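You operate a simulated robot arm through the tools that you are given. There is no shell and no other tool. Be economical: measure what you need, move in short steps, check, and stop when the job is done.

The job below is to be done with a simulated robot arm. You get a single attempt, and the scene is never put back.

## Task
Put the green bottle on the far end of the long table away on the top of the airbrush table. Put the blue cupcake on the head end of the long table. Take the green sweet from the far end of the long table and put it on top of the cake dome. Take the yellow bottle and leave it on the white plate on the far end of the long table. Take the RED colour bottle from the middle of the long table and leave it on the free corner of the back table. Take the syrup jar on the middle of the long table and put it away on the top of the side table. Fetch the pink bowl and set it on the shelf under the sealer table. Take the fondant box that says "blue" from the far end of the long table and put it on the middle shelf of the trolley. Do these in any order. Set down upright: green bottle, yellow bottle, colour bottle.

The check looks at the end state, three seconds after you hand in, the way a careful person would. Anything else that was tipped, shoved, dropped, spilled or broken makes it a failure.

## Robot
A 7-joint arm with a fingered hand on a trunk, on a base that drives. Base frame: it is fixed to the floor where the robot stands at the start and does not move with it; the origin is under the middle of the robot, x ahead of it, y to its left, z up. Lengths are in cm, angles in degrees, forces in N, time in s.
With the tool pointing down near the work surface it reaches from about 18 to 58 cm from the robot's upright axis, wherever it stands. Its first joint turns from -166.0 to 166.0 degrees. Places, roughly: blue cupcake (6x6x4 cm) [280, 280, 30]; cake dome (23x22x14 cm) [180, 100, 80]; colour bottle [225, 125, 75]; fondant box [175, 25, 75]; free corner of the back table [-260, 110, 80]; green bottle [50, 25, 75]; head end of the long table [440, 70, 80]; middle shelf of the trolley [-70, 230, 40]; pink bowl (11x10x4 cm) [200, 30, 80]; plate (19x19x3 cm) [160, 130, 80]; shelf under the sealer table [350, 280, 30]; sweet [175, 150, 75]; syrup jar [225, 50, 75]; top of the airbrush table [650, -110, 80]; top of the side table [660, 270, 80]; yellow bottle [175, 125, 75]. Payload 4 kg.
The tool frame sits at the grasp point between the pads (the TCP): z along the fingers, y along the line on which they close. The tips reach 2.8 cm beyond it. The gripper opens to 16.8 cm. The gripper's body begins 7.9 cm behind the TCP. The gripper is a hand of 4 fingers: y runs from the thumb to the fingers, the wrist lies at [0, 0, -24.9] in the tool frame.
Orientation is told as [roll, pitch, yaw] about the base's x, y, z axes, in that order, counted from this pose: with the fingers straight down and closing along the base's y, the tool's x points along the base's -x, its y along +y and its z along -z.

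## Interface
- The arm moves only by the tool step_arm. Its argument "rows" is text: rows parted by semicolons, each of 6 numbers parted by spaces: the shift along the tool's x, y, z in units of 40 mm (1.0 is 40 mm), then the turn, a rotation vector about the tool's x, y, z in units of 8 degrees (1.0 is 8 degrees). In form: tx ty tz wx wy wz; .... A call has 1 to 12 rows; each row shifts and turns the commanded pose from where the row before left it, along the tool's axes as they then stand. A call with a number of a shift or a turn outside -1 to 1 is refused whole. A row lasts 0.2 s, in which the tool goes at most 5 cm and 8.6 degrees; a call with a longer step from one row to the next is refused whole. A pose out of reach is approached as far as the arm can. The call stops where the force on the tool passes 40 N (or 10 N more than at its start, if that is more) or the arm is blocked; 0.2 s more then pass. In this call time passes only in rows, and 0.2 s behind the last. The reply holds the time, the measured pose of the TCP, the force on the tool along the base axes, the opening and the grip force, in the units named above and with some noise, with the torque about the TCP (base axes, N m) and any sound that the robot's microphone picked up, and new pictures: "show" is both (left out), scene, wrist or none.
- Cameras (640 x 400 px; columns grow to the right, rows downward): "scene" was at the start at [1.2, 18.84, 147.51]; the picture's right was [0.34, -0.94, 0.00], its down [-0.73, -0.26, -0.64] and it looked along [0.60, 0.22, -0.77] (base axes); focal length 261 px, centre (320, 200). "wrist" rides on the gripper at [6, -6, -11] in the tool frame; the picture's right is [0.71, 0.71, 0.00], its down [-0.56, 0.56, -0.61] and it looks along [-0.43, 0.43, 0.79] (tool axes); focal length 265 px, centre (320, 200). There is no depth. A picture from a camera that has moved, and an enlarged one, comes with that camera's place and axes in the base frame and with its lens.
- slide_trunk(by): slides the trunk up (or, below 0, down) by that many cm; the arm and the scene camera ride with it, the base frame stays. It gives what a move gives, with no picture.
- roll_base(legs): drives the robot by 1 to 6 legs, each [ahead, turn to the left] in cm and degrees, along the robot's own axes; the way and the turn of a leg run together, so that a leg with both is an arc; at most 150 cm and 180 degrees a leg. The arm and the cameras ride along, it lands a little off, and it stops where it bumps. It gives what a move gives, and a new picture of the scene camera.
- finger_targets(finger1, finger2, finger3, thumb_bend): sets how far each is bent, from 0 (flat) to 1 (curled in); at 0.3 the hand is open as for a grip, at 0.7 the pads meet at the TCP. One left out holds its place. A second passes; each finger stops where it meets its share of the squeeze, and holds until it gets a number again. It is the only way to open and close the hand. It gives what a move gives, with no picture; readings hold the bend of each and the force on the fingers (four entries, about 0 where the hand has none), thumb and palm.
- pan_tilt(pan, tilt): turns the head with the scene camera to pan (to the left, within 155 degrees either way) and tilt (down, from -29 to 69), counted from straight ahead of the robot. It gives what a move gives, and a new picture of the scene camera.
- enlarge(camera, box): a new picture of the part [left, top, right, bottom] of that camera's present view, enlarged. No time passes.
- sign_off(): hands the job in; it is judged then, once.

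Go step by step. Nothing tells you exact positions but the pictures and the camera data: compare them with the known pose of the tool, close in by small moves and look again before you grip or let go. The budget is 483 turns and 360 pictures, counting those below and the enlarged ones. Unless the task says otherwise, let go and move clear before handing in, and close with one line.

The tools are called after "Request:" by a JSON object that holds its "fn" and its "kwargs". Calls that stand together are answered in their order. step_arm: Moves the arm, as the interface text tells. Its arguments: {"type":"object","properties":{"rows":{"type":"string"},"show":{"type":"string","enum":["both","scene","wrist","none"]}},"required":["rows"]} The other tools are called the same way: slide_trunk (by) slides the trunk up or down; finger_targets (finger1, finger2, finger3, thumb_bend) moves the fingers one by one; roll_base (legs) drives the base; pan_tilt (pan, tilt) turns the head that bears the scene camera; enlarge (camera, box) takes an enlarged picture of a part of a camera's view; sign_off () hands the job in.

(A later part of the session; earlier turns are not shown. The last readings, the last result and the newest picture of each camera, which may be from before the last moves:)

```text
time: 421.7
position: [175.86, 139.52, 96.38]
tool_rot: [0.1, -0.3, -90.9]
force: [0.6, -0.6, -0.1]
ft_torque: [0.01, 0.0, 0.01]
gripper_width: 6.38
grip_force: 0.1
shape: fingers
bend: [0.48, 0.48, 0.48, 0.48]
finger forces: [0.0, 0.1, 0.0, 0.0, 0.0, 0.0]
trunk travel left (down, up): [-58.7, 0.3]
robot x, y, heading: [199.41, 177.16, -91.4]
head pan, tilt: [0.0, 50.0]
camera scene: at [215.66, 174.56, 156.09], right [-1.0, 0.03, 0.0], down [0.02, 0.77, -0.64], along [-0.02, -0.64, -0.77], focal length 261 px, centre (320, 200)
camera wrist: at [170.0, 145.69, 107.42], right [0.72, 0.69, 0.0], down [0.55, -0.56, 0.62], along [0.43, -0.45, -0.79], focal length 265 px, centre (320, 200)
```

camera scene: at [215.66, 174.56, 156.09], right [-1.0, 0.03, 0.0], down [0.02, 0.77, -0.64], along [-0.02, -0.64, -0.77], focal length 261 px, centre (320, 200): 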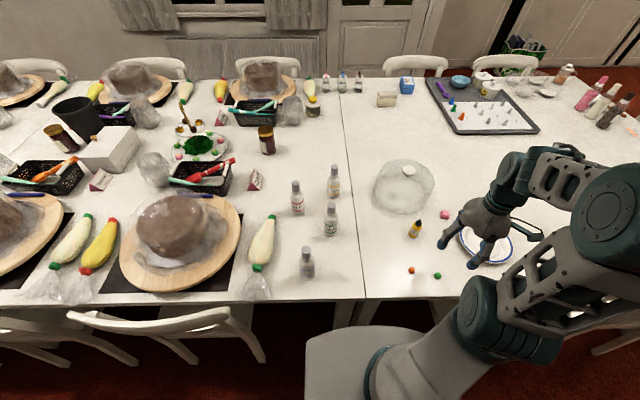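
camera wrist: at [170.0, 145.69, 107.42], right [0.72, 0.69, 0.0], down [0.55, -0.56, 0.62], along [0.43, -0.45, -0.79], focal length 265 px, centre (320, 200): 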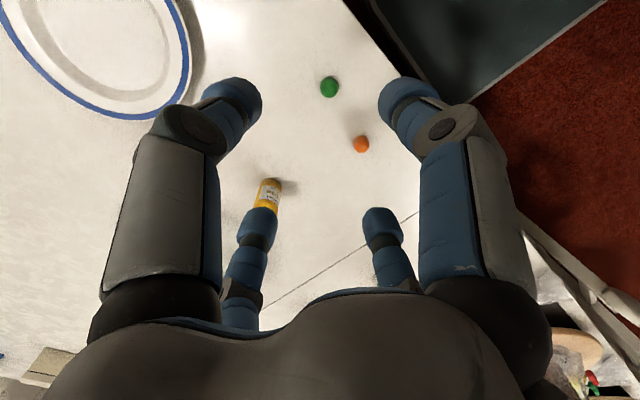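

Request:
{"fn": "enlarge", "kwargs": {"camera": "scene", "box": [340, 140, 468, 220]}}

Request:
{"fn": "enlarge", "kwargs": {"camera": "scene", "box": [272, 150, 368, 285]}}

Request:
{"fn": "enlarge", "kwargs": {"camera": "wrist", "box": [280, 50, 408, 170]}}

```text
5.00 times, centred on (404, 180) of scene
camera zoom: at [215.66, 174.56, 156.09], right [-1.0, 0.03, 0.0], down [0.02, 0.77, -0.64], along [-0.02, -0.64, -0.77], focal length 1307 px, centre (-100, 300)
```

zoom: 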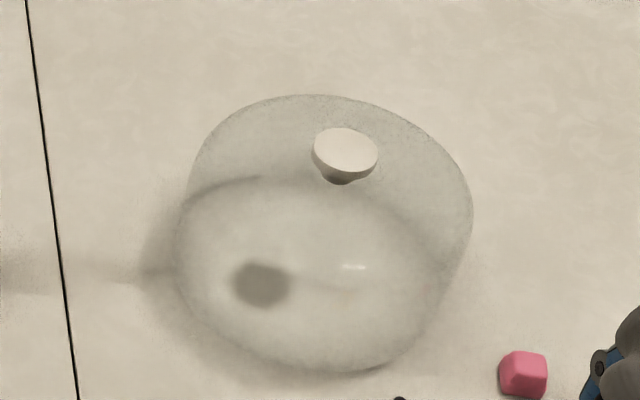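

```text
2.96 times, centred on (320, 218) of scene
camera zoom: at [215.66, 174.56, 156.09], right [-1.0, 0.03, 0.0], down [0.02, 0.77, -0.64], along [-0.02, -0.64, -0.77], focal length 775 px, centre (320, 148)
```

zoom: 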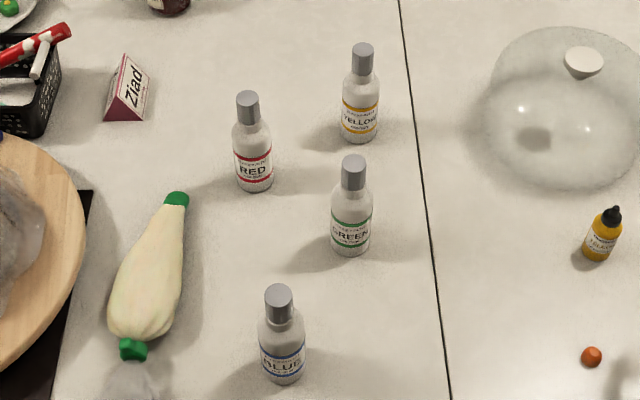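

```text
3.33 times, centred on (344, 110) of wrist
camera zoom: at [170.0, 145.69, 107.42], right [0.72, 0.69, 0.0], down [0.55, -0.56, 0.62], along [0.43, -0.45, -0.79], focal length 885 px, centre (240, 500)
```

zoom: 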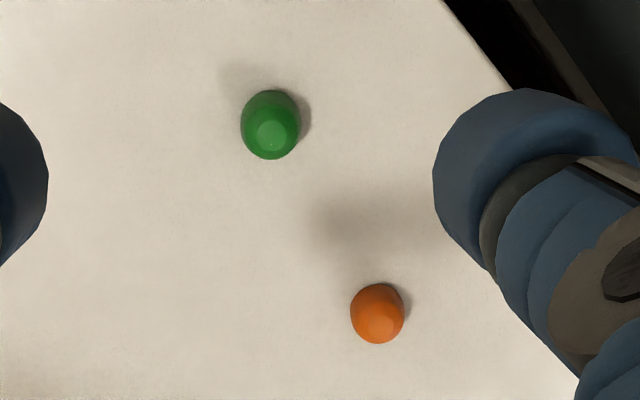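

The red bottle is confirmed at (222, 113.5); the dome has a flat 5 cm knob at about (180.5, 105.5, 89). I go down for the green sweet first.

Request:
{"fn": "finger_targets", "kwargs": {"finger1": 0.53, "finger2": 0.53, "finger3": 0.53, "thumb_bend": 0.53}}

Request:
{"fn": "step_arm", "kwargs": {"rows": "0.22 0.18 0.5 0 0 0;0 0 0.9 0 0 0;0 0 0.9 0 0 0;0 0 0.9 0 0 0;0 0 0.7 0 0 0", "show": "wrist"}}

```text
time: 422.7
position: [175.98, 139.43, 96.41]
tool_rot: [0.2, -0.3, -91.1]
force: [-0.1, -0.7, -0.1]
ft_torque: [-0.01, 0.02, -0.02]
gripper_width: 4.86
grip_force: 0.0
shape: fingers
bend: [0.53, 0.53, 0.53, 0.53]
finger forces: [0.0, 0.1, 0.0, 0.0, 0.0, 0.0]
trunk travel left (down, up): [-58.7, 0.3]
robot x, y, heading: [199.57, 176.73, -91.6]
head pan, tilt: [0.0, 50.0]
```

```text
time: 423.9
position: [176.94, 139.91, 80.83]
tool_rot: [0.2, -0.3, -91.1]
force: [-0.7, -0.4, -0.3]
ft_torque: [0.05, -0.01, -0.01]
gripper_width: 4.82
grip_force: 0.0
shape: fingers
bend: [0.53, 0.53, 0.53, 0.53]
finger forces: [0.0, 0.1, 0.0, 0.1, 0.0, 0.0]
trunk travel left (down, up): [-58.7, 0.3]
robot x, y, heading: [199.71, 176.58, -91.4]
head pan, tilt: [0.0, 50.0]
camera wrist: at [171.01, 146.2, 91.84], right [0.72, 0.69, 0.0], down [0.55, -0.57, 0.62], along [0.43, -0.45, -0.79], focal length 265 px, centre (320, 200)
```

wrist: 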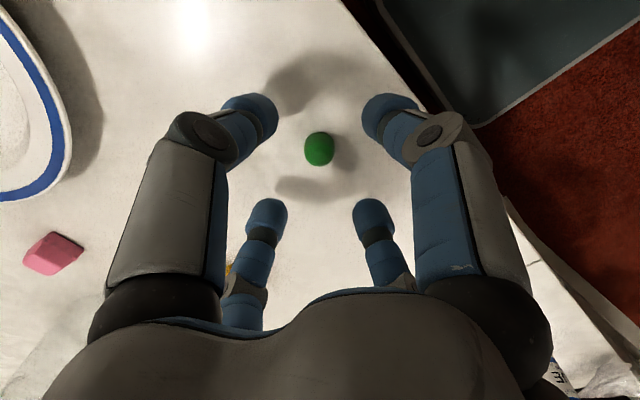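

Request:
{"fn": "step_arm", "kwargs": {"rows": "0.1 -0.1 0 0 0 0;0 0 0.35 0 0 0;0 0 0.25 0 0 0", "show": "none"}}

Request:
{"fn": "finger_targets", "kwargs": {"finger1": 0.72, "finger2": 0.72, "finger3": 0.72, "thumb_bend": 0.72}}

Request:
{"fn": "enlarge", "kwargs": {"camera": "wrist", "box": [160, 60, 480, 260]}}

```text
time: 424.7
position: [176.46, 140.47, 78.64]
tool_rot: [-0.1, -0.5, -91.0]
force: [0.5, 1.3, 37.3]
ft_torque: [1.11, 0.17, 0.01]
gripper_width: 4.85
grip_force: 18.7
shape: fingers
bend: [0.52, 0.53, 0.53, 0.53]
finger forces: [21.7, 5.6, 0.0, 0.0, 10.0, 0.0]
trunk travel left (down, up): [-58.7, 0.3]
robot x, y, heading: [199.6, 176.74, -91.2]
head pan, tilt: [0.0, 50.0]
```

```text
time: 425.7
position: [176.53, 140.34, 78.57]
tool_rot: [0.1, -0.3, -90.9]
force: [0.1, 2.3, 3.9]
ft_torque: [0.06, 0.03, -0.04]
gripper_width: 0.87
grip_force: 13.7
shape: fingers
bend: [0.64, 0.66, 0.67, 0.67]
finger forces: [6.8, 6.7, 5.2, 0.1, 9.0, 0.0]
trunk travel left (down, up): [-58.7, 0.3]
robot x, y, heading: [199.24, 176.82, -91.4]
head pan, tilt: [0.0, 50.0]
```

```text
2.00 times, centred on (320, 160) of wrist
camera zoom: at [170.63, 146.66, 89.56], right [0.72, 0.69, 0.0], down [0.55, -0.56, 0.62], along [0.43, -0.45, -0.79], focal length 531 px, centre (320, 280)
```

zoom: 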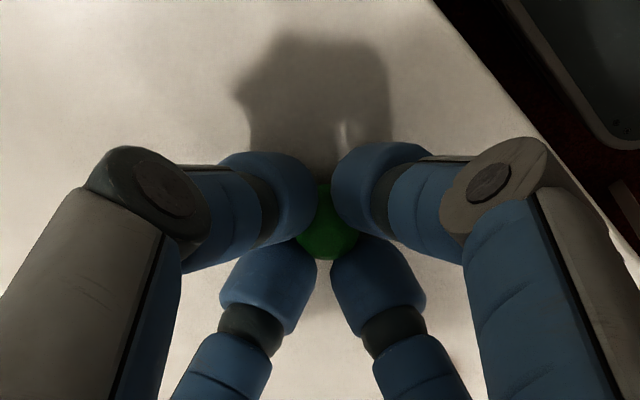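

Sweet gripped. I lift it.

Request:
{"fn": "step_arm", "kwargs": {"rows": "0 0 -0.6 0 0 0;0 0 -0.9 0 0 0;0 0 -0.9 0 0 0;0 0 -0.9 0 0 0;0 0 -0.9 0 0 0;0 0 -0.9 0 0 0", "show": "wrist"}}

```text
time: 427.1
position: [176.34, 140.84, 98.78]
tool_rot: [0.3, -0.2, -91.1]
force: [0.0, 1.0, 0.1]
ft_torque: [0.02, 0.02, 0.03]
gripper_width: 0.79
grip_force: 11.1
shape: fingers
bend: [0.65, 0.66, 0.67, 0.68]
finger forces: [5.2, 6.0, 4.9, 0.0, 6.1, 0.0]
trunk travel left (down, up): [-58.7, 0.3]
robot x, y, heading: [199.46, 176.58, -91.5]
head pan, tilt: [0.0, 50.0]
camera wrist: at [170.46, 147.02, 109.98], right [0.72, 0.69, 0.0], down [0.55, -0.57, 0.62], along [0.43, -0.45, -0.79], focal length 265 px, centre (320, 200)
```

wrist: 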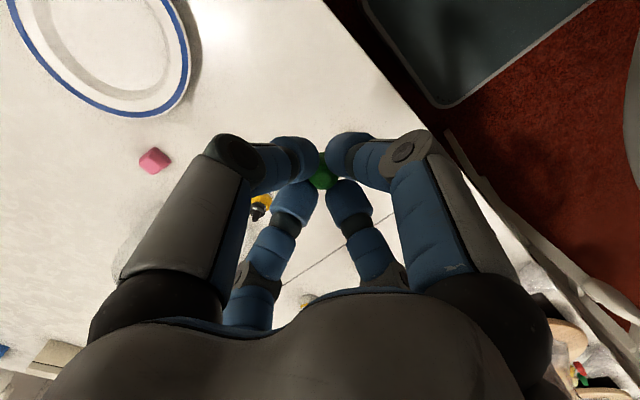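

I'll set it back and re-grip it with the hand tilted forward 25°, so I can reach the dome knob and release it level.

Request:
{"fn": "step_arm", "kwargs": {"rows": "0 0 0.9 0 0 0;0 0 0.9 0 0 0;0 0 0.9 0 0 0;0 0 0.9 0 0 0;0 0 0.9 0 0 0;0 0 0.44 0 0 0", "show": "none"}}

Request:
{"fn": "finger_targets", "kwargs": {"finger1": 0.57, "finger2": 0.57, "finger3": 0.57, "thumb_bend": 0.57}}

Request:
{"fn": "step_arm", "kwargs": {"rows": "0 0 -0.6 0 0 0;0 0 0 0 -0.8 0;0 0 0 0 -0.8 0;0 0 0 0 -0.8 0;0 0 0 0 -0.8 0", "show": "wrist"}}

```text
time: 428.5
position: [176.42, 140.6, 79.08]
tool_rot: [0.2, -0.3, -91.2]
force: [-0.3, 0.7, 0.6]
ft_torque: [0.01, 0.0, -0.01]
gripper_width: 0.76
grip_force: 10.2
shape: fingers
bend: [0.65, 0.66, 0.67, 0.68]
finger forces: [4.9, 5.6, 4.6, 0.0, 5.8, 0.0]
trunk travel left (down, up): [-58.7, 0.3]
robot x, y, heading: [199.1, 176.27, -91.5]
head pan, tilt: [0.0, 50.0]
```

```text
time: 429.5
position: [176.44, 140.59, 78.95]
tool_rot: [0.1, -0.3, -91.0]
force: [-0.2, -0.3, -0.1]
ft_torque: [-0.04, 0.01, 0.01]
gripper_width: 3.85
grip_force: 0.0
shape: fingers
bend: [0.56, 0.56, 0.56, 0.56]
finger forces: [0.0, 0.1, 0.0, 0.0, 0.1, 0.0]
trunk travel left (down, up): [-58.7, 0.3]
robot x, y, heading: [199.19, 176.59, -91.4]
head pan, tilt: [0.0, 50.0]
```

```text
time: 430.7
position: [176.62, 140.59, 81.45]
tool_rot: [0.3, -26.0, -91.1]
force: [1.1, 0.2, -0.5]
ft_torque: [0.01, 0.0, -0.01]
gripper_width: 3.86
grip_force: 0.0
shape: fingers
bend: [0.56, 0.56, 0.56, 0.56]
finger forces: [0.0, 0.0, 0.0, 0.1, 0.0, 0.0]
trunk travel left (down, up): [-58.7, 0.3]
robot x, y, heading: [199.59, 176.95, -91.7]
head pan, tilt: [0.0, 50.0]
camera wrist: at [170.77, 150.95, 88.75], right [0.72, 0.62, -0.31], down [0.55, -0.24, 0.8], along [0.42, -0.74, -0.52], focal length 265 px, centre (320, 200)
```

wrist: 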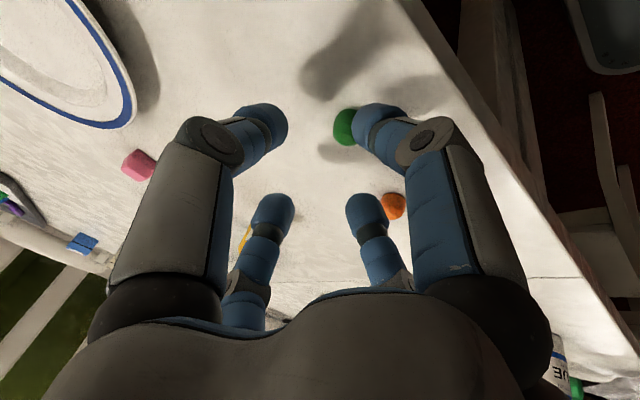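

Request:
{"fn": "step_arm", "kwargs": {"rows": "0.29 0 -0.14 0 0 0;0.13 0 0.27 0 0 0", "show": "none"}}

Request:
{"fn": "finger_targets", "kwargs": {"finger1": 0.61, "finger2": 0.61, "finger3": 0.61, "thumb_bend": 0.61}}

Request:
{"fn": "step_arm", "kwargs": {"rows": "0.08 0 0.17 0 0 0", "show": "wrist"}}

```text
time: 431.3
position: [176.59, 141.67, 80.2]
tool_rot: [0.3, -26.0, -91.0]
force: [-0.1, 0.4, -1.1]
ft_torque: [-0.02, 0.01, -0.02]
gripper_width: 3.85
grip_force: 0.2
shape: fingers
bend: [0.56, 0.56, 0.56, 0.56]
finger forces: [0.1, 0.1, 0.0, 0.0, 0.0, 0.0]
trunk travel left (down, up): [-58.7, 0.3]
robot x, y, heading: [199.27, 176.65, -91.4]
head pan, tilt: [0.0, 50.0]
```

```text
time: 432.3
position: [176.66, 141.76, 80.29]
tool_rot: [0.3, -25.9, -91.0]
force: [-1.3, 0.3, -0.2]
ft_torque: [0.03, 0.03, -0.02]
gripper_width: 2.45
grip_force: 0.1
shape: fingers
bend: [0.61, 0.61, 0.61, 0.61]
finger forces: [0.1, 0.0, 0.0, 0.0, 0.0, 0.1]
trunk travel left (down, up): [-58.7, 0.3]
robot x, y, heading: [199.58, 177.0, -91.1]
head pan, tilt: [0.0, 50.0]
```

```text
time: 432.7
position: [176.59, 141.77, 79.45]
tool_rot: [0.2, -25.9, -91.3]
force: [0.6, 0.3, -0.2]
ft_torque: [-0.03, 0.02, -0.02]
gripper_width: 2.39
grip_force: 0.1
shape: fingers
bend: [0.61, 0.61, 0.61, 0.61]
finger forces: [0.0, 0.1, 0.0, 0.0, 0.1, 0.1]
trunk travel left (down, up): [-58.7, 0.3]
robot x, y, heading: [199.61, 176.93, -91.5]
head pan, tilt: [0.0, 50.0]
camera wrist: at [170.77, 152.17, 86.84], right [0.72, 0.62, -0.31], down [0.55, -0.24, 0.8], along [0.42, -0.74, -0.52], focal length 265 px, centre (320, 200)
```

wrist: 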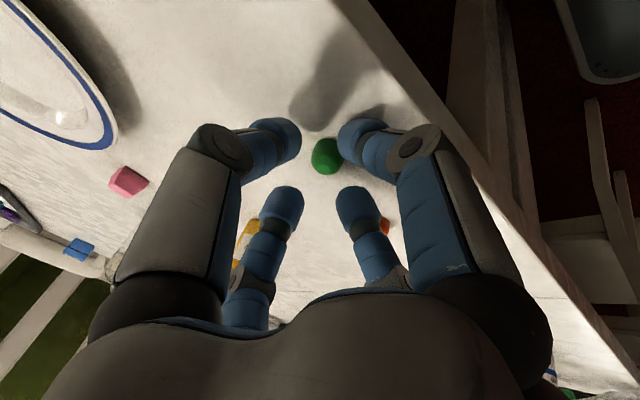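

Request:
{"fn": "finger_targets", "kwargs": {"finger1": 0.75, "finger2": 0.75, "finger3": 0.75, "thumb_bend": 0.75}}

Request:
{"fn": "step_arm", "kwargs": {"rows": "-0.25 0 -0.52 0 0 0;-0.35 0 -0.75 0 0 0;-0.35 0 -0.75 0 0 0;-0.35 0 -0.75 0 0 0;-0.35 0 -0.75 0 0 0;-0.35 0 -0.75 0 0 0;-0.35 0 -0.75 0 0 0", "show": "wrist"}}

```text
time: 433.7
position: [176.56, 141.72, 79.34]
tool_rot: [0.2, -25.9, -91.0]
force: [0.2, -0.7, 0.5]
ft_torque: [0.0, 0.02, 0.0]
gripper_width: 0.0
grip_force: 0.0
shape: fingers
bend: [0.72, 0.72, 0.72, 0.71]
finger forces: [0.0, 0.1, 0.0, 0.0, 0.1, 0.1]
trunk travel left (down, up): [-58.7, 0.3]
robot x, y, heading: [199.03, 176.51, -91.5]
head pan, tilt: [0.0, 50.0]
```

```text
time: 435.3
position: [176.55, 142.27, 101.66]
tool_rot: [0.1, -25.9, -91.1]
force: [0.3, 0.2, -0.6]
ft_torque: [0.01, 0.0, 0.05]
gripper_width: 0.0
grip_force: 0.1
shape: fingers
bend: [0.72, 0.72, 0.72, 0.71]
finger forces: [0.0, 0.0, 0.0, 0.1, 0.0, 0.0]
trunk travel left (down, up): [-58.7, 0.3]
robot x, y, heading: [199.66, 176.97, -91.4]
head pan, tilt: [0.0, 50.0]
camera wrist: at [170.75, 152.62, 109.03], right [0.72, 0.62, -0.31], down [0.55, -0.24, 0.8], along [0.42, -0.74, -0.52], focal length 265 px, centre (320, 200)
```

wrist: 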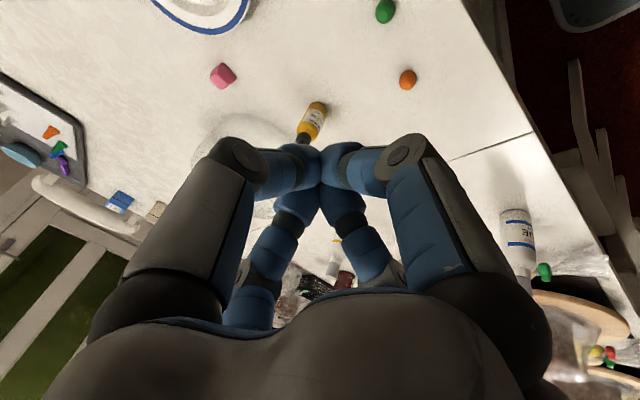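

The grip closed just above the sweet. I go again, a little lower.

Request:
{"fn": "finger_targets", "kwargs": {"finger1": 0.6, "finger2": 0.6, "finger3": 0.6, "thumb_bend": 0.6}}

Request:
{"fn": "step_arm", "kwargs": {"rows": "0.35 0 0.75 0 0 0;0.35 0 0.75 0 0 0;0.35 0 0.75 0 0 0;0.35 0 0.75 0 0 0;0.35 0 0.75 0 0 0;0.35 0 0.75 0 0 0;0.18 0 0.375 0 0 0", "show": "none"}}

Request:
{"fn": "step_arm", "kwargs": {"rows": "0.09 0 0.18 0 0 0;0.06 0 0.12 0 0 0", "show": "wrist"}}

```text
time: 436.3
position: [176.57, 142.21, 101.69]
tool_rot: [0.2, -25.9, -91.1]
force: [0.5, -0.4, 0.1]
ft_torque: [-0.04, -0.03, 0.01]
gripper_width: 2.68
grip_force: 0.1
shape: fingers
bend: [0.6, 0.6, 0.6, 0.6]
finger forces: [0.1, 0.1, 0.0, 0.1, 0.0, 0.0]
trunk travel left (down, up): [-58.7, 0.3]
robot x, y, heading: [199.58, 177.03, -91.4]
head pan, tilt: [0.0, 50.0]
```

```text
time: 437.9
position: [176.81, 141.86, 80.15]
tool_rot: [0.2, -25.9, -91.2]
force: [0.0, 1.3, 0.4]
ft_torque: [-0.01, 0.01, 0.01]
gripper_width: 2.65
grip_force: 0.1
shape: fingers
bend: [0.6, 0.6, 0.6, 0.6]
finger forces: [0.1, 0.0, 0.0, 0.0, 0.0, 0.0]
trunk travel left (down, up): [-58.7, 0.3]
robot x, y, heading: [199.55, 177.25, -91.4]
head pan, tilt: [0.0, 50.0]
```

```text
time: 438.5
position: [176.67, 141.88, 78.8]
tool_rot: [0.1, -25.9, -91.2]
force: [0.3, 4.2, 11.5]
ft_torque: [0.21, 0.0, 0.01]
gripper_width: 2.06
grip_force: 5.6
shape: fingers
bend: [0.64, 0.6, 0.6, 0.6]
finger forces: [11.2, 0.0, 0.0, 0.0, 0.0, 0.0]
trunk travel left (down, up): [-58.7, 0.3]
robot x, y, heading: [199.75, 176.55, -91.4]
head pan, tilt: [0.0, 50.0]
camera wrist: at [170.84, 152.28, 86.19], right [0.72, 0.62, -0.31], down [0.55, -0.24, 0.8], along [0.42, -0.74, -0.52], focal length 265 px, centre (320, 200)
```

wrist: 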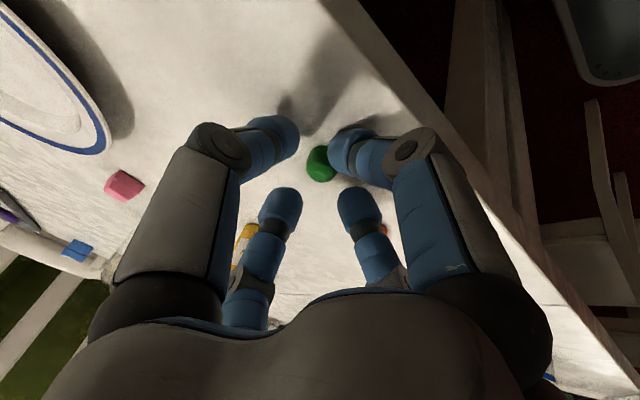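

Request:
{"fn": "finger_targets", "kwargs": {"finger1": 0.75, "finger2": 0.75, "finger3": 0.75, "thumb_bend": 0.75}}

Request:
{"fn": "enlarge", "kwargs": {"camera": "wrist", "box": [200, 80, 440, 230]}}

```text
time: 439.5
position: [176.75, 141.75, 78.86]
tool_rot: [0.3, -25.9, -91.1]
force: [-0.8, -1.1, 1.8]
ft_torque: [-0.03, -0.02, 0.02]
gripper_width: 0.0
grip_force: 0.0
shape: fingers
bend: [0.74, 0.71, 0.72, 0.69]
finger forces: [0.1, 0.1, 0.0, 0.0, 0.0, 0.1]
trunk travel left (down, up): [-58.7, 0.3]
robot x, y, heading: [199.65, 176.89, -91.5]
head pan, tilt: [0.0, 50.0]
```

```text
2.67 times, centred on (320, 155) of wrist
camera zoom: at [170.83, 152.22, 86.15], right [0.72, 0.62, -0.31], down [0.55, -0.24, 0.8], along [0.42, -0.74, -0.52], focal length 708 px, centre (320, 320)
```

zoom: 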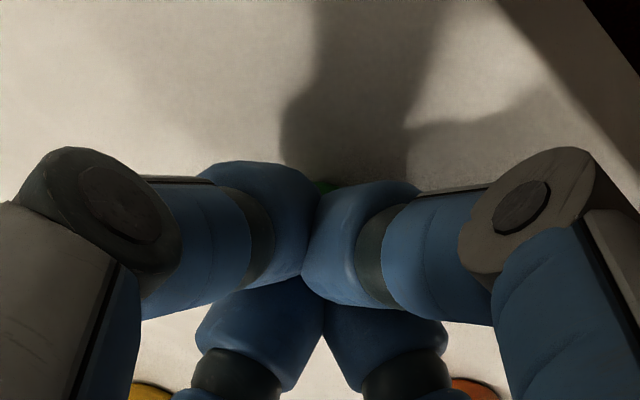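

Tilted pinching doesn't catch such a small piece. I return to the vertical grip that worked and will tilt afterwards.

Request:
{"fn": "finger_targets", "kwargs": {"finger1": 0.58, "finger2": 0.58, "finger3": 0.58, "thumb_bend": 0.58}}

Request:
{"fn": "step_arm", "kwargs": {"rows": "-0.25 0 -0.52 0 0 0;-0.2 0 -0.45 0 0.8 0;0 0 0 0 0.8 0;0 0 0 0 0.8 0;0 0 0 0 0.82 0", "show": "wrist"}}

```text
time: 440.5
position: [176.63, 141.79, 78.74]
tool_rot: [0.3, -25.9, -91.1]
force: [-0.2, -2.3, 6.3]
ft_torque: [-0.03, 0.0, -0.02]
gripper_width: 2.62
grip_force: 3.2
shape: fingers
bend: [0.63, 0.57, 0.57, 0.57]
finger forces: [6.5, 0.0, 0.0, 0.0, 0.1, 0.1]
trunk travel left (down, up): [-58.7, 0.3]
robot x, y, heading: [199.46, 177.08, -91.3]
head pan, tilt: [0.0, 50.0]
```

```text
time: 441.7
position: [176.59, 141.93, 83.17]
tool_rot: [0.2, -0.1, -91.1]
force: [0.0, -0.9, 0.0]
ft_torque: [0.03, -0.01, 0.02]
gripper_width: 3.53
grip_force: 0.0
shape: fingers
bend: [0.57, 0.57, 0.57, 0.57]
finger forces: [0.0, 0.1, 0.1, 0.0, 0.1, 0.0]
trunk travel left (down, up): [-58.7, 0.3]
robot x, y, heading: [199.73, 177.05, -91.5]
head pan, tilt: [0.0, 50.0]
camera wrist: at [170.71, 148.01, 94.17], right [0.72, 0.69, 0.0], down [0.55, -0.57, 0.62], along [0.43, -0.44, -0.79], focal length 265 px, centre (320, 200)
```

wrist: 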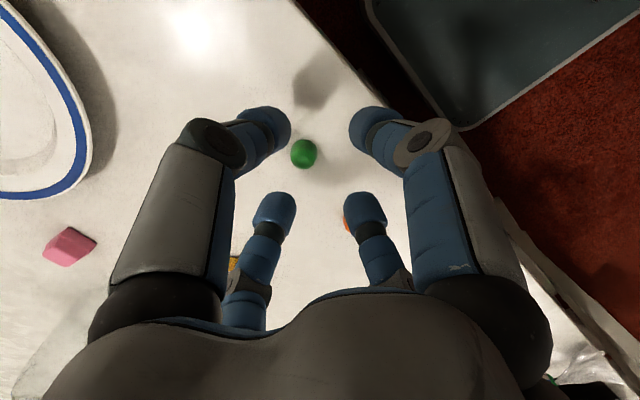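

Request:
{"fn": "step_arm", "kwargs": {"rows": "-0.38 0 0 0 0 0;0 0 0.6 0 0 0;0 0 0.5 0 0 0", "show": "none"}}

Request:
{"fn": "finger_targets", "kwargs": {"finger1": 0.74, "finger2": 0.74, "finger3": 0.74, "thumb_bend": 0.74}}

```text
time: 442.5
position: [176.49, 140.39, 78.56]
tool_rot: [0.1, -0.3, -91.1]
force: [0.9, 0.1, 13.0]
ft_torque: [0.39, 0.12, -0.04]
gripper_width: 3.54
grip_force: 6.3
shape: fingers
bend: [0.57, 0.57, 0.57, 0.57]
finger forces: [8.3, 0.9, 0.0, 0.0, 3.9, 0.1]
trunk travel left (down, up): [-58.7, 0.3]
robot x, y, heading: [199.97, 176.51, -91.5]
head pan, tilt: [0.0, 50.0]
```

```text
time: 443.5
position: [176.45, 140.35, 78.55]
tool_rot: [0.2, -0.1, -91.0]
force: [0.1, -0.4, 0.1]
ft_torque: [0.04, 0.01, 0.01]
gripper_width: 0.75
grip_force: 13.3
shape: fingers
bend: [0.66, 0.66, 0.67, 0.67]
finger forces: [5.9, 6.7, 5.7, 0.0, 8.7, 0.1]
trunk travel left (down, up): [-58.7, 0.3]
robot x, y, heading: [199.76, 176.94, -91.4]
head pan, tilt: [0.0, 50.0]
```

Gripped. I lift, edge forward slightly and extend toward the dome.

Request:
{"fn": "step_arm", "kwargs": {"rows": "0 0 -0.6 0 0 0;0 0 -0.9 0 0 0;0 0 -0.9 0 0 0;0 0 -0.9 0 0 0;0 0 -0.9 0 0 0;0 0 -0.9 0 0 0", "show": "none"}}

Request:
{"fn": "roll_base", "kwargs": {"legs": [[2.5, 0]]}}

Request:
{"fn": "step_arm", "kwargs": {"rows": "-0.9 0.1 0 0 0 0;-0.9 0.1 0 0 0 0;-0.9 0.1 0 0 0 0;-0.9 0.1 0 0 0 0;-0.9 0.1 0 0 0 0;-0.9 0.1 0 0 0 0"}}

```text
time: 444.9
position: [176.36, 140.41, 99.18]
tool_rot: [0.2, 0.0, -91.0]
force: [-0.3, 0.0, 1.4]
ft_torque: [-0.01, 0.02, -0.03]
gripper_width: 0.01
grip_force: 0.0
shape: fingers
bend: [0.69, 0.69, 0.69, 0.71]
finger forces: [0.0, 0.1, 0.0, 0.0, 0.0, 0.0]
trunk travel left (down, up): [-58.7, 0.3]
robot x, y, heading: [199.19, 176.66, -91.2]
head pan, tilt: [0.0, 50.0]
```

```text
time: 445.7
position: [176.32, 137.71, 99.02]
tool_rot: [0.1, -0.1, -91.1]
force: [0.6, -0.4, 1.0]
ft_torque: [0.0, 0.02, 0.0]
gripper_width: 0.0
grip_force: 0.2
shape: fingers
bend: [0.69, 0.69, 0.69, 0.71]
finger forces: [0.0, 0.0, 0.0, 0.0, 0.1, 0.1]
trunk travel left (down, up): [-58.7, 0.3]
robot x, y, heading: [198.98, 173.71, -91.5]
head pan, tilt: [0.0, 50.0]
camera scene: at [215.64, 171.88, 156.08], right [-1.0, 0.03, 0.0], down [0.02, 0.77, -0.64], along [-0.02, -0.64, -0.77], focal length 261 px, centre (320, 200)
```

scene: 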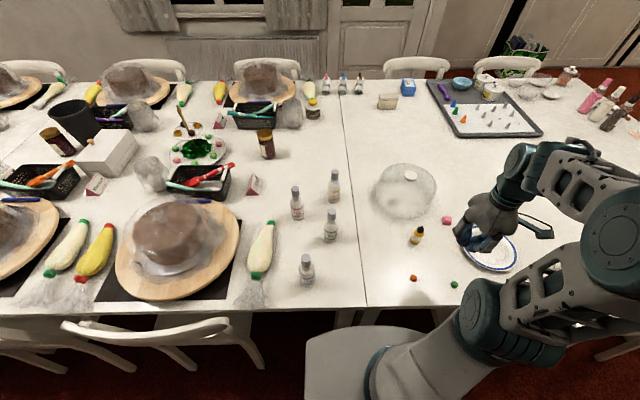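

```text
time: 447.1
position: [178.48, 116.13, 99.38]
tool_rot: [0.2, 0.0, -91.0]
force: [-0.1, -0.2, -0.7]
ft_torque: [0.02, 0.01, -0.01]
gripper_width: 0.01
grip_force: 0.1
shape: fingers
bend: [0.69, 0.69, 0.69, 0.71]
finger forces: [0.0, 0.0, 0.1, 0.0, 0.0, 0.0]
trunk travel left (down, up): [-58.7, 0.3]
robot x, y, heading: [199.45, 174.12, -91.2]
head pan, tilt: [0.0, 50.0]
camera scene: at [215.67, 171.91, 156.08], right [-1.0, 0.03, 0.0], down [0.02, 0.77, -0.64], along [-0.02, -0.64, -0.77], focal length 261 px, centre (320, 200)
camera wrist: at [172.59, 122.33, 110.46], right [0.72, 0.69, 0.0], down [0.55, -0.57, 0.62], along [0.43, -0.44, -0.79], focal length 265 px, centre (320, 200)
```

scene: 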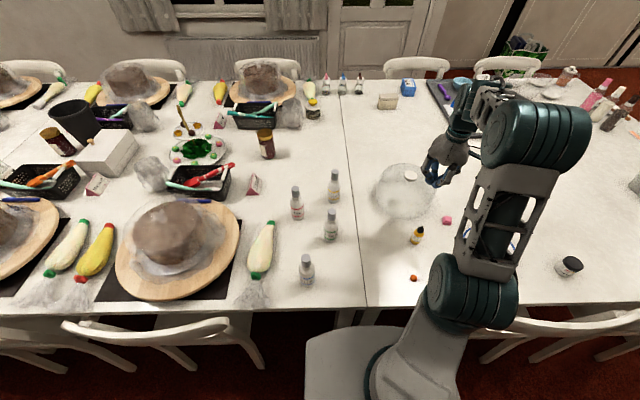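
wrist: 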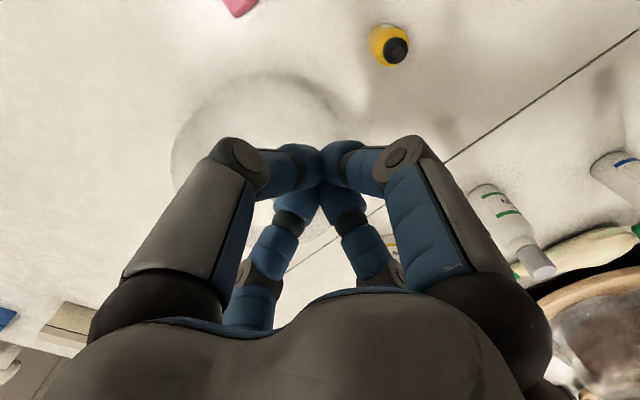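

The sweet slipped on lifting and lies at about (172.6, 141.3). I go back and repeat the firmer first-type grip.

Request:
{"fn": "finger_targets", "kwargs": {"finger1": 0.53, "finger2": 0.53, "finger3": 0.53, "thumb_bend": 0.53}}

Request:
{"fn": "step_arm", "kwargs": {"rows": "0.9 -0.21 0 0 0 0;0.9 -0.21 0 0 0 0;0.9 -0.21 0 0 0 0;0.9 -0.21 0 0 0 0;0.9 -0.21 0 0 0 0;0.9 -0.21 0 0 0 0;0.9 -0.21 0 0 0 0;0 0 0.9 0 0 0;0 0 0.9 0 0 0;0 0 0.9 0 0 0;0 0 0.9 0 0 0", "show": "wrist"}}

```text
time: 448.1
position: [178.42, 116.21, 99.35]
tool_rot: [0.2, -0.1, -91.1]
force: [-0.6, -0.1, -0.4]
ft_torque: [0.0, -0.04, 0.01]
gripper_width: 4.76
grip_force: 0.0
shape: fingers
bend: [0.53, 0.53, 0.53, 0.53]
finger forces: [0.0, 0.0, 0.0, 0.0, 0.0, 0.0]
trunk travel left (down, up): [-58.7, 0.3]
robot x, y, heading: [199.17, 174.19, -91.6]
head pan, tilt: [0.0, 50.0]
```

```text
time: 450.5
position: [172.92, 141.15, 84.66]
tool_rot: [0.2, -0.1, -90.9]
force: [0.0, 0.0, 0.6]
ft_torque: [-0.02, 0.02, 0.04]
gripper_width: 4.77
grip_force: 0.2
shape: fingers
bend: [0.53, 0.53, 0.53, 0.53]
finger forces: [0.0, 0.1, 0.1, 0.1, 0.0, 0.0]
trunk travel left (down, up): [-58.7, 0.3]
robot x, y, heading: [199.36, 174.02, -91.4]
head pan, tilt: [0.0, 50.0]
camera wrist: at [167.02, 147.49, 95.77], right [0.72, 0.69, 0.0], down [0.55, -0.57, 0.62], along [0.43, -0.44, -0.79], focal length 265 px, centre (320, 200)
```

wrist: 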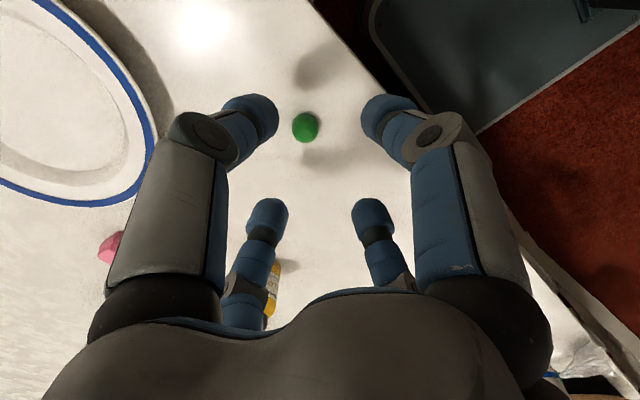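

Request:
{"fn": "step_arm", "kwargs": {"rows": "-0.06 -0.23 0 0 0 0;0 0 0.8 0 0 0;0 0 0.5 0 0 0;0 0 0.3 0 0 0", "show": "none"}}

Request:
{"fn": "finger_targets", "kwargs": {"finger1": 0.72, "finger2": 0.72, "finger3": 0.72, "thumb_bend": 0.72}}

Request:
{"fn": "step_arm", "kwargs": {"rows": "0 0 -0.3 0 0 0", "show": "wrist"}}

```text
time: 451.5
position: [172.05, 141.12, 78.67]
tool_rot: [0.0, 0.0, -91.0]
force: [2.0, 1.2, 12.1]
ft_torque: [0.28, 0.31, -0.12]
gripper_width: 4.79
grip_force: 5.9
shape: fingers
bend: [0.53, 0.53, 0.53, 0.53]
finger forces: [4.9, 0.1, 0.3, 0.0, 7.4, 0.0]
trunk travel left (down, up): [-58.7, 0.3]
robot x, y, heading: [199.66, 174.37, -91.5]
head pan, tilt: [0.0, 50.0]
stopped in row 4: the force on the tool passed its limit at 50 N (the readings are from after the stop); the commanded pose is now the measured one
```

```text
time: 452.5
position: [172.02, 140.98, 78.65]
tool_rot: [0.2, -0.1, -91.0]
force: [0.4, 0.4, 0.8]
ft_torque: [0.0, 0.02, -0.03]
gripper_width: 0.68
grip_force: 10.8
shape: fingers
bend: [0.66, 0.66, 0.67, 0.67]
finger forces: [5.1, 5.6, 5.0, 0.1, 6.1, 0.0]
trunk travel left (down, up): [-58.7, 0.3]
robot x, y, heading: [199.4, 174.24, -91.5]
head pan, tilt: [0.0, 50.0]
```

```text
time: 452.9
position: [171.93, 141.17, 79.86]
tool_rot: [0.1, -0.2, -91.1]
force: [0.4, 0.9, 0.7]
ft_torque: [0.03, 0.0, -0.02]
gripper_width: 0.65
grip_force: 9.9
shape: fingers
bend: [0.66, 0.66, 0.67, 0.68]
finger forces: [4.5, 4.9, 4.4, 0.0, 5.8, 0.0]
trunk travel left (down, up): [-58.7, 0.3]
robot x, y, heading: [199.61, 173.87, -91.5]
head pan, tilt: [0.0, 50.0]
camera wrist: at [166.05, 147.32, 90.9], right [0.72, 0.69, 0.0], down [0.55, -0.57, 0.62], along [0.43, -0.44, -0.79], focal length 265 px, centre (320, 200)
```

wrist: 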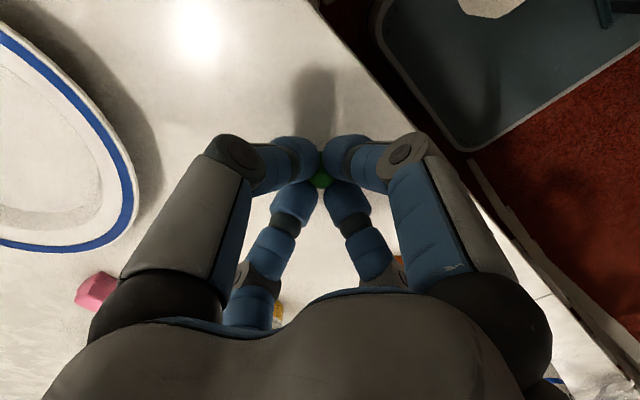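

The grip holds but eases with time, so I refresh the squeeze while moving in stages.

Request:
{"fn": "finger_targets", "kwargs": {"finger1": 0.76, "finger2": 0.76, "finger3": 0.76, "thumb_bend": 0.76}}

Request:
{"fn": "step_arm", "kwargs": {"rows": "0 0 -0.3 0 0 0;0 0 -0.6 0 0 0;0 0 -0.6 0 0 0;0 0 -0.6 0 0 0;0 0 -0.6 0 0 0", "show": "none"}}

```text
time: 453.9
position: [172.03, 141.12, 79.76]
tool_rot: [0.2, -0.1, -91.0]
force: [0.9, -0.7, -0.8]
ft_torque: [0.01, -0.01, -0.02]
gripper_width: 0.0
grip_force: 0.1
shape: fingers
bend: [0.71, 0.72, 0.72, 0.72]
finger forces: [0.0, 0.0, 0.0, 0.0, 0.1, 0.0]
trunk travel left (down, up): [-58.7, 0.3]
robot x, y, heading: [199.65, 173.79, -91.4]
head pan, tilt: [0.0, 50.0]
```

```text
time: 455.1
position: [171.99, 141.1, 90.62]
tool_rot: [0.2, -0.1, -91.0]
force: [0.5, 0.1, -0.3]
ft_torque: [0.0, -0.02, 0.01]
gripper_width: 0.0
grip_force: 0.0
shape: fingers
bend: [0.71, 0.72, 0.72, 0.72]
finger forces: [0.1, 0.1, 0.0, 0.1, 0.0, 0.0]
trunk travel left (down, up): [-58.7, 0.3]
robot x, y, heading: [199.48, 174.08, -91.6]
head pan, tilt: [0.0, 50.0]
```

It popped out downward: the tips were slightly too high when closing. I look again, then pre-close and press lower before the final squeeze.

Request:
{"fn": "finger_targets", "kwargs": {"finger1": 0.6, "finger2": 0.6, "finger3": 0.6, "thumb_bend": 0.6}}

Request:
{"fn": "enlarge", "kwargs": {"camera": "wrist", "box": [0, 0, 640, 400]}}

```text
time: 456.1
position: [172.09, 141.18, 90.42]
tool_rot: [0.2, -0.2, -91.0]
force: [1.1, -0.4, -1.3]
ft_torque: [-0.05, 0.01, 0.01]
gripper_width: 2.65
grip_force: 0.0
shape: fingers
bend: [0.6, 0.6, 0.6, 0.6]
finger forces: [0.0, 0.0, 0.0, 0.1, 0.0, 0.0]
trunk travel left (down, up): [-58.7, 0.3]
robot x, y, heading: [199.53, 174.13, -91.4]
head pan, tilt: [0.0, 50.0]
```

```text
1.00 times, centred on (320, 200) of wrist (not enlarged: the box is as wide or as high as the picture)
camera zoom: at [166.11, 147.32, 101.63], right [0.72, 0.69, 0.0], down [0.55, -0.57, 0.62], along [0.43, -0.44, -0.79], focal length 265 px, centre (320, 200)
```

zoom: 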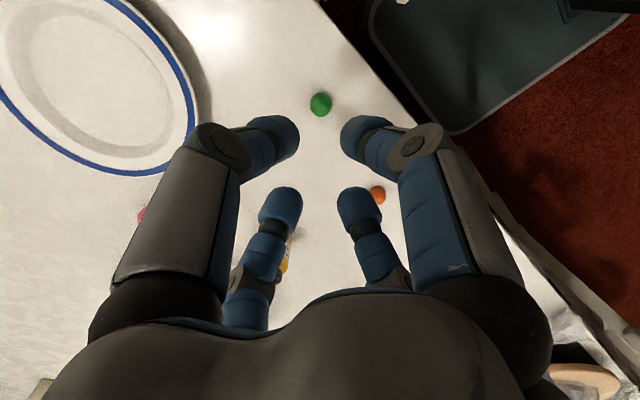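

Request:
{"fn": "step_arm", "kwargs": {"rows": "0.05 -0.05 0.8 0 0 0;0 0 0.8 0 0 0;0 0 0.8 0 0 0;0 0 0.4 0 0 0;0 0 0.1 0 0 0", "show": "none"}}

Request:
{"fn": "finger_targets", "kwargs": {"finger1": 0.63, "finger2": 0.63, "finger3": 0.63, "thumb_bend": 0.63}}

Request:
{"fn": "step_arm", "kwargs": {"rows": "0 0 0.08 0 0 0;0 0 0.08 0 0 0", "show": "wrist"}}

```text
time: 457.3
position: [171.76, 141.28, 79.02]
tool_rot: [0.3, -0.1, -91.0]
force: [-0.9, 0.5, -0.2]
ft_torque: [0.0, -0.04, 0.0]
gripper_width: 2.66
grip_force: 0.1
shape: fingers
bend: [0.6, 0.6, 0.6, 0.6]
finger forces: [0.0, 0.2, 0.0, 0.1, 0.0, 0.0]
trunk travel left (down, up): [-58.7, 0.3]
robot x, y, heading: [199.33, 174.24, -91.4]
head pan, tilt: [0.0, 50.0]
```

```text
time: 458.3
position: [171.73, 141.12, 79.12]
tool_rot: [0.2, -0.1, -91.1]
force: [-0.2, 0.5, -0.1]
ft_torque: [0.0, -0.02, 0.04]
gripper_width: 1.89
grip_force: 0.1
shape: fingers
bend: [0.63, 0.63, 0.63, 0.63]
finger forces: [0.0, 0.0, 0.1, 0.0, 0.1, 0.0]
trunk travel left (down, up): [-58.7, 0.3]
robot x, y, heading: [199.19, 174.32, -91.2]
head pan, tilt: [0.0, 50.0]
```

```text
time: 458.9
position: [171.81, 141.16, 78.45]
tool_rot: [0.1, -0.1, -91.0]
force: [-0.4, 0.5, 3.3]
ft_torque: [0.04, 0.0, -0.03]
gripper_width: 1.83
grip_force: 1.7
shape: fingers
bend: [0.63, 0.63, 0.63, 0.63]
finger forces: [1.8, 0.4, 0.2, 0.0, 1.2, 0.1]
trunk travel left (down, up): [-58.7, 0.3]
robot x, y, heading: [199.3, 174.1, -91.3]
head pan, tilt: [0.0, 50.0]
camera wrist: at [165.84, 147.45, 89.54], right [0.72, 0.69, 0.0], down [0.55, -0.57, 0.62], along [0.43, -0.44, -0.79], focal length 265 px, centre (320, 200)
```

wrist: 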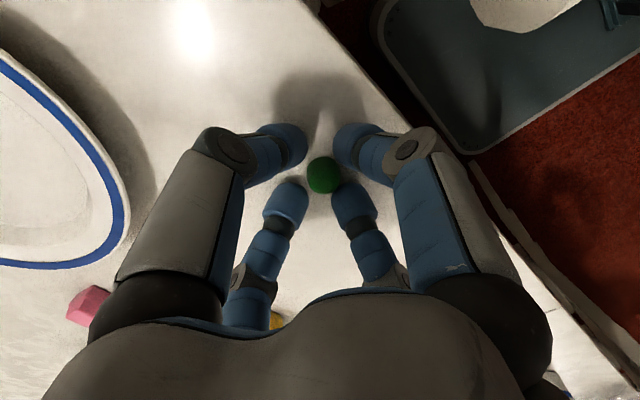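

Request:
{"fn": "step_arm", "kwargs": {"rows": "0 0 0.1 0 0 0", "show": "none"}}

Request:
{"fn": "finger_targets", "kwargs": {"finger1": 0.74, "finger2": 0.74, "finger3": 0.74, "thumb_bend": 0.74}}

Request:
{"fn": "step_arm", "kwargs": {"rows": "0 0 -0.2 0 0 0;0 0 -0.4 0 0 0", "show": "none"}}

```text
time: 459.3
position: [171.77, 141.21, 78.39]
tool_rot: [0.0, -0.4, -91.1]
force: [2.4, 4.2, 37.6]
ft_torque: [0.41, -0.1, -0.02]
gripper_width: 1.83
grip_force: 18.6
shape: fingers
bend: [0.62, 0.63, 0.63, 0.63]
finger forces: [13.6, 10.4, 4.2, 0.1, 9.6, 0.0]
trunk travel left (down, up): [-58.7, 0.3]
robot x, y, heading: [199.49, 174.14, -91.5]
head pan, tilt: [0.0, 50.0]
stopped in row 1: the force on the tool passed its limit at 49 N (the readings are from after the stop); the commanded pose is now the measured one
```

```text
time: 460.3
position: [171.8, 141.01, 78.13]
tool_rot: [0.0, -0.3, -91.0]
force: [-0.8, 0.2, 1.9]
ft_torque: [0.06, -0.02, -0.02]
gripper_width: 0.88
grip_force: 18.6
shape: fingers
bend: [0.64, 0.64, 0.66, 0.67]
finger forces: [8.6, 9.4, 7.9, 0.0, 11.8, 0.0]
trunk travel left (down, up): [-58.7, 0.3]
robot x, y, heading: [199.34, 174.26, -91.5]
head pan, tilt: [0.0, 50.0]
```

```text
time: 460.9
position: [171.71, 141.1, 80.66]
tool_rot: [0.0, -0.3, -91.0]
force: [0.0, 0.4, 0.2]
ft_torque: [-0.03, 0.02, -0.01]
gripper_width: 0.87
grip_force: 16.9
shape: fingers
bend: [0.64, 0.64, 0.66, 0.67]
finger forces: [7.4, 8.1, 7.7, 0.1, 11.6, 0.0]
trunk travel left (down, up): [-58.7, 0.3]
robot x, y, heading: [199.14, 173.94, -91.1]
head pan, tilt: [0.0, 50.0]
```

A much firmer grip now. I carry it up and toward the dome.

Request:
{"fn": "step_arm", "kwargs": {"rows": "0 0 -0.6 0 0 0;0 0 -0.8 0 0 0;0 0 -0.8 0 0 0;0 0 -0.8 0 0 0;0 0 -0.8 0 0 0;-0.85 0.26 0 0 0 0;-0.85 0.26 0 0 0 0;-0.85 0.26 0 0 0 0;-0.85 0.26 0 0 0 0;-0.85 0.26 0 0 0 0;-0.85 0.26 0 0 0 0;-0.85 0.26 0 0 0 0", "show": "none"}}

Request:
{"fn": "step_arm", "kwargs": {"rows": "-0.6 0.1 -0.1 0 -0.8 0;-0.6 0.1 0 0 -0.8 0;-0.6 0.1 0.1 0 -0.8 0"}}

```text
time: 463.5
position: [178.58, 116.95, 95.95]
tool_rot: [0.0, -0.3, -90.9]
force: [-0.1, 0.7, 0.1]
ft_torque: [-0.03, 0.01, 0.0]
gripper_width: 0.83
grip_force: 16.9
shape: fingers
bend: [0.64, 0.64, 0.66, 0.67]
finger forces: [7.3, 8.4, 7.7, 0.0, 10.8, 0.0]
trunk travel left (down, up): [-58.7, 0.3]
robot x, y, heading: [199.88, 173.95, -91.3]
head pan, tilt: [0.0, 50.0]
```

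```text
time: 464.3
position: [179.75, 110.09, 96.66]
tool_rot: [0.0, -19.6, -91.1]
force: [1.0, -0.5, -0.3]
ft_torque: [-0.02, 0.02, 0.03]
gripper_width: 0.88
grip_force: 17.0
shape: fingers
bend: [0.64, 0.64, 0.66, 0.67]
finger forces: [7.2, 8.4, 7.8, 0.0, 10.7, 0.0]
trunk travel left (down, up): [-58.7, 0.3]
robot x, y, heading: [199.34, 173.84, -91.5]
head pan, tilt: [0.0, 50.0]
camera scene: at [215.65, 171.98, 156.08], right [-1.0, 0.03, 0.0], down [0.02, 0.77, -0.64], along [-0.02, -0.64, -0.77], focal length 261 px, centre (320, 200)
camera wrist: at [173.92, 119.54, 105.15], right [0.72, 0.65, -0.24], down [0.55, -0.33, 0.77], along [0.42, -0.68, -0.6], focal length 265 px, centre (320, 200)
```

scene: 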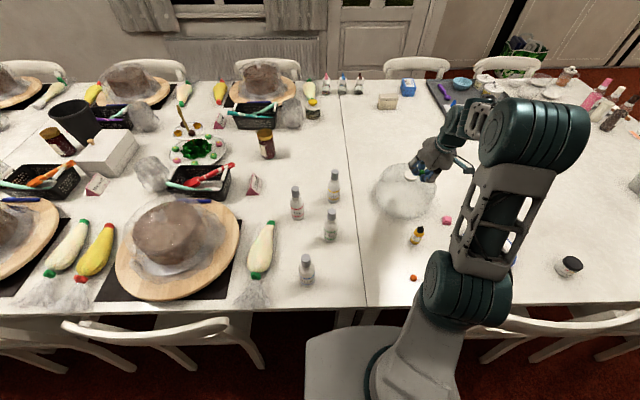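
wrist: 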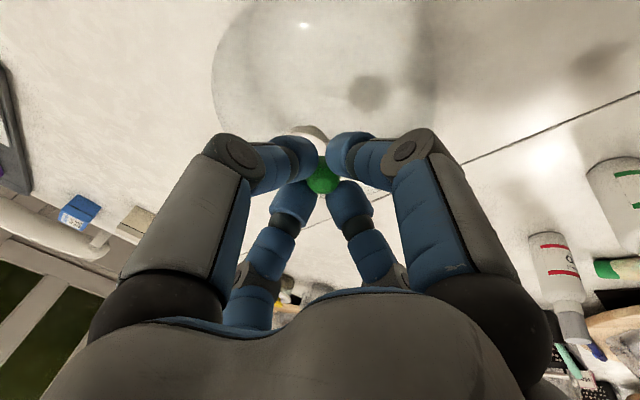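

Request:
{"fn": "step_arm", "kwargs": {"rows": "-0.44 0.09 0.155 0 0 0;-0.44 0.09 0.155 0 0 0;0.07 0 0.19 0 0 0;0.07 0 0.19 0 0 0"}}

Request:
{"fn": "enlarge", "kwargs": {"camera": "scene", "box": [360, 130, 488, 220]}}

```text
time: 465.3
position: [180.25, 106.37, 95.13]
tool_rot: [-0.1, -19.6, -90.9]
force: [-0.2, -0.2, -0.1]
ft_torque: [0.0, 0.0, 0.03]
gripper_width: 0.88
grip_force: 17.1
shape: fingers
bend: [0.64, 0.64, 0.66, 0.67]
finger forces: [7.2, 8.4, 7.7, 0.0, 10.6, 0.1]
trunk travel left (down, up): [-58.7, 0.3]
robot x, y, heading: [199.51, 174.14, -91.5]
head pan, tilt: [0.0, 50.0]
camera scene: at [215.65, 171.97, 156.08], right [-1.0, 0.03, 0.0], down [0.02, 0.77, -0.64], along [-0.02, -0.64, -0.77], focal length 261 px, centre (320, 200)
camera wrist: at [174.44, 115.86, 103.63], right [0.72, 0.65, -0.24], down [0.55, -0.33, 0.77], along [0.42, -0.68, -0.6], focal length 265 px, centre (320, 200)
```

scene: 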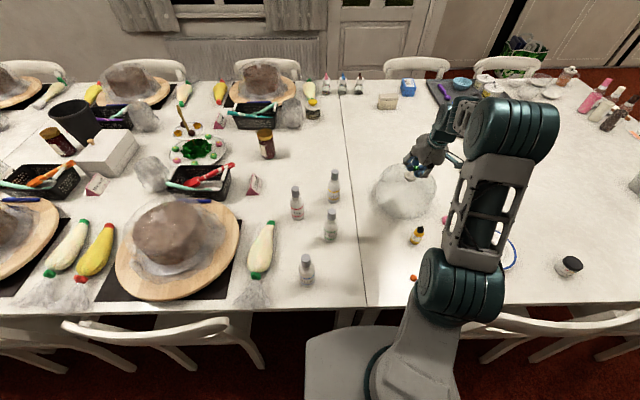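
wrist: 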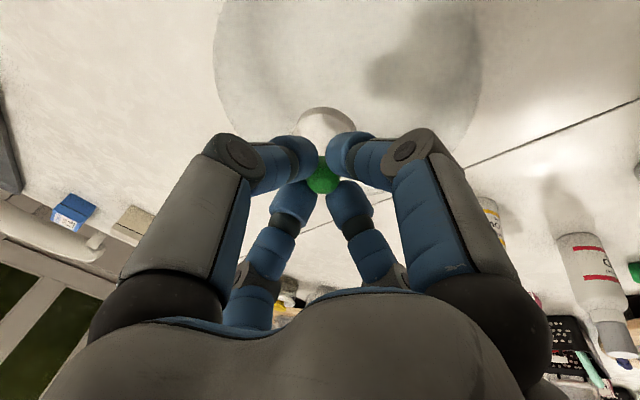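

```text
4.44 times, centred on (424, 175) of scene
camera zoom: at [215.65, 171.97, 156.08], right [-1.0, 0.03, 0.0], down [0.02, 0.77, -0.64], along [-0.02, -0.64, -0.77], focal length 1162 px, centre (-142, 311)
```

zoom: 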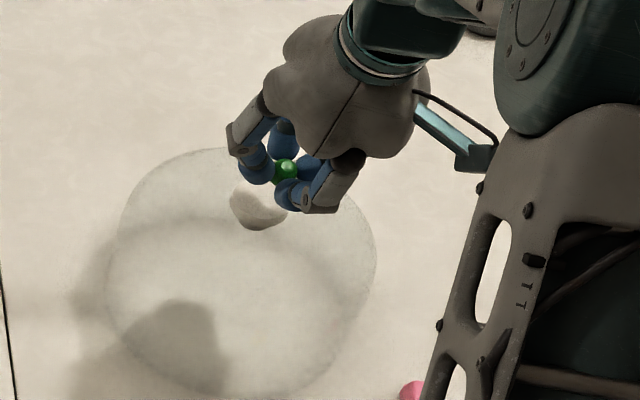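

Request:
{"fn": "step_arm", "kwargs": {"rows": "-0.26 0 0.09 0 0 0;0.13 0 0.35 0 0 0;0.1 0 0.28 0 0 0", "show": "wrist"}}

Request:
{"fn": "enlarge", "kwargs": {"camera": "scene", "box": [360, 130, 488, 220]}}

```text
time: 466.1
position: [180.27, 105.46, 92.45]
tool_rot: [0.0, -19.4, -91.0]
force: [-1.2, 0.7, 0.4]
ft_torque: [0.01, -0.02, -0.02]
gripper_width: 0.83
grip_force: 16.9
shape: fingers
bend: [0.64, 0.64, 0.66, 0.67]
finger forces: [7.3, 8.5, 7.7, 0.0, 10.6, 0.0]
trunk travel left (down, up): [-58.7, 0.3]
robot x, y, heading: [199.2, 173.95, -91.6]
head pan, tilt: [0.0, 50.0]
camera wrist: at [174.42, 114.83, 100.91], right [0.72, 0.65, -0.24], down [0.55, -0.33, 0.77], along [0.42, -0.68, -0.6], focal length 265 px, centre (320, 200)
```

wrist: 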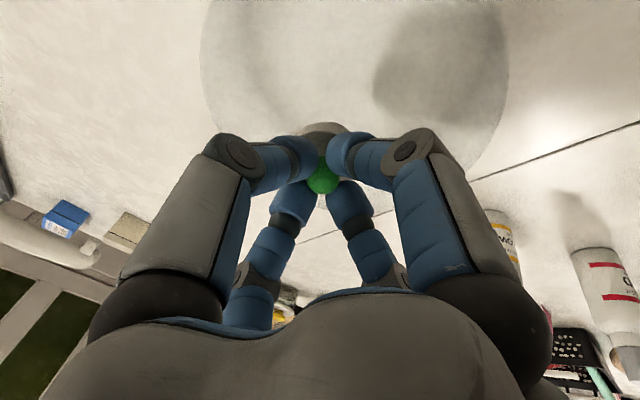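

```text
4.44 times, centred on (424, 175) of scene
camera zoom: at [215.65, 171.97, 156.09], right [-1.0, 0.03, 0.0], down [0.02, 0.77, -0.64], along [-0.02, -0.64, -0.77], focal length 1162 px, centre (-142, 311)
```

zoom: 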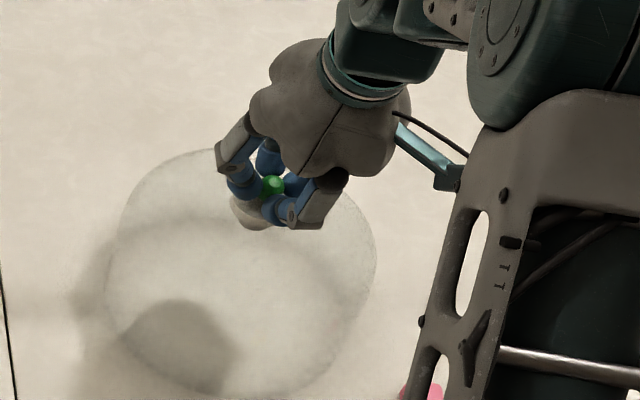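

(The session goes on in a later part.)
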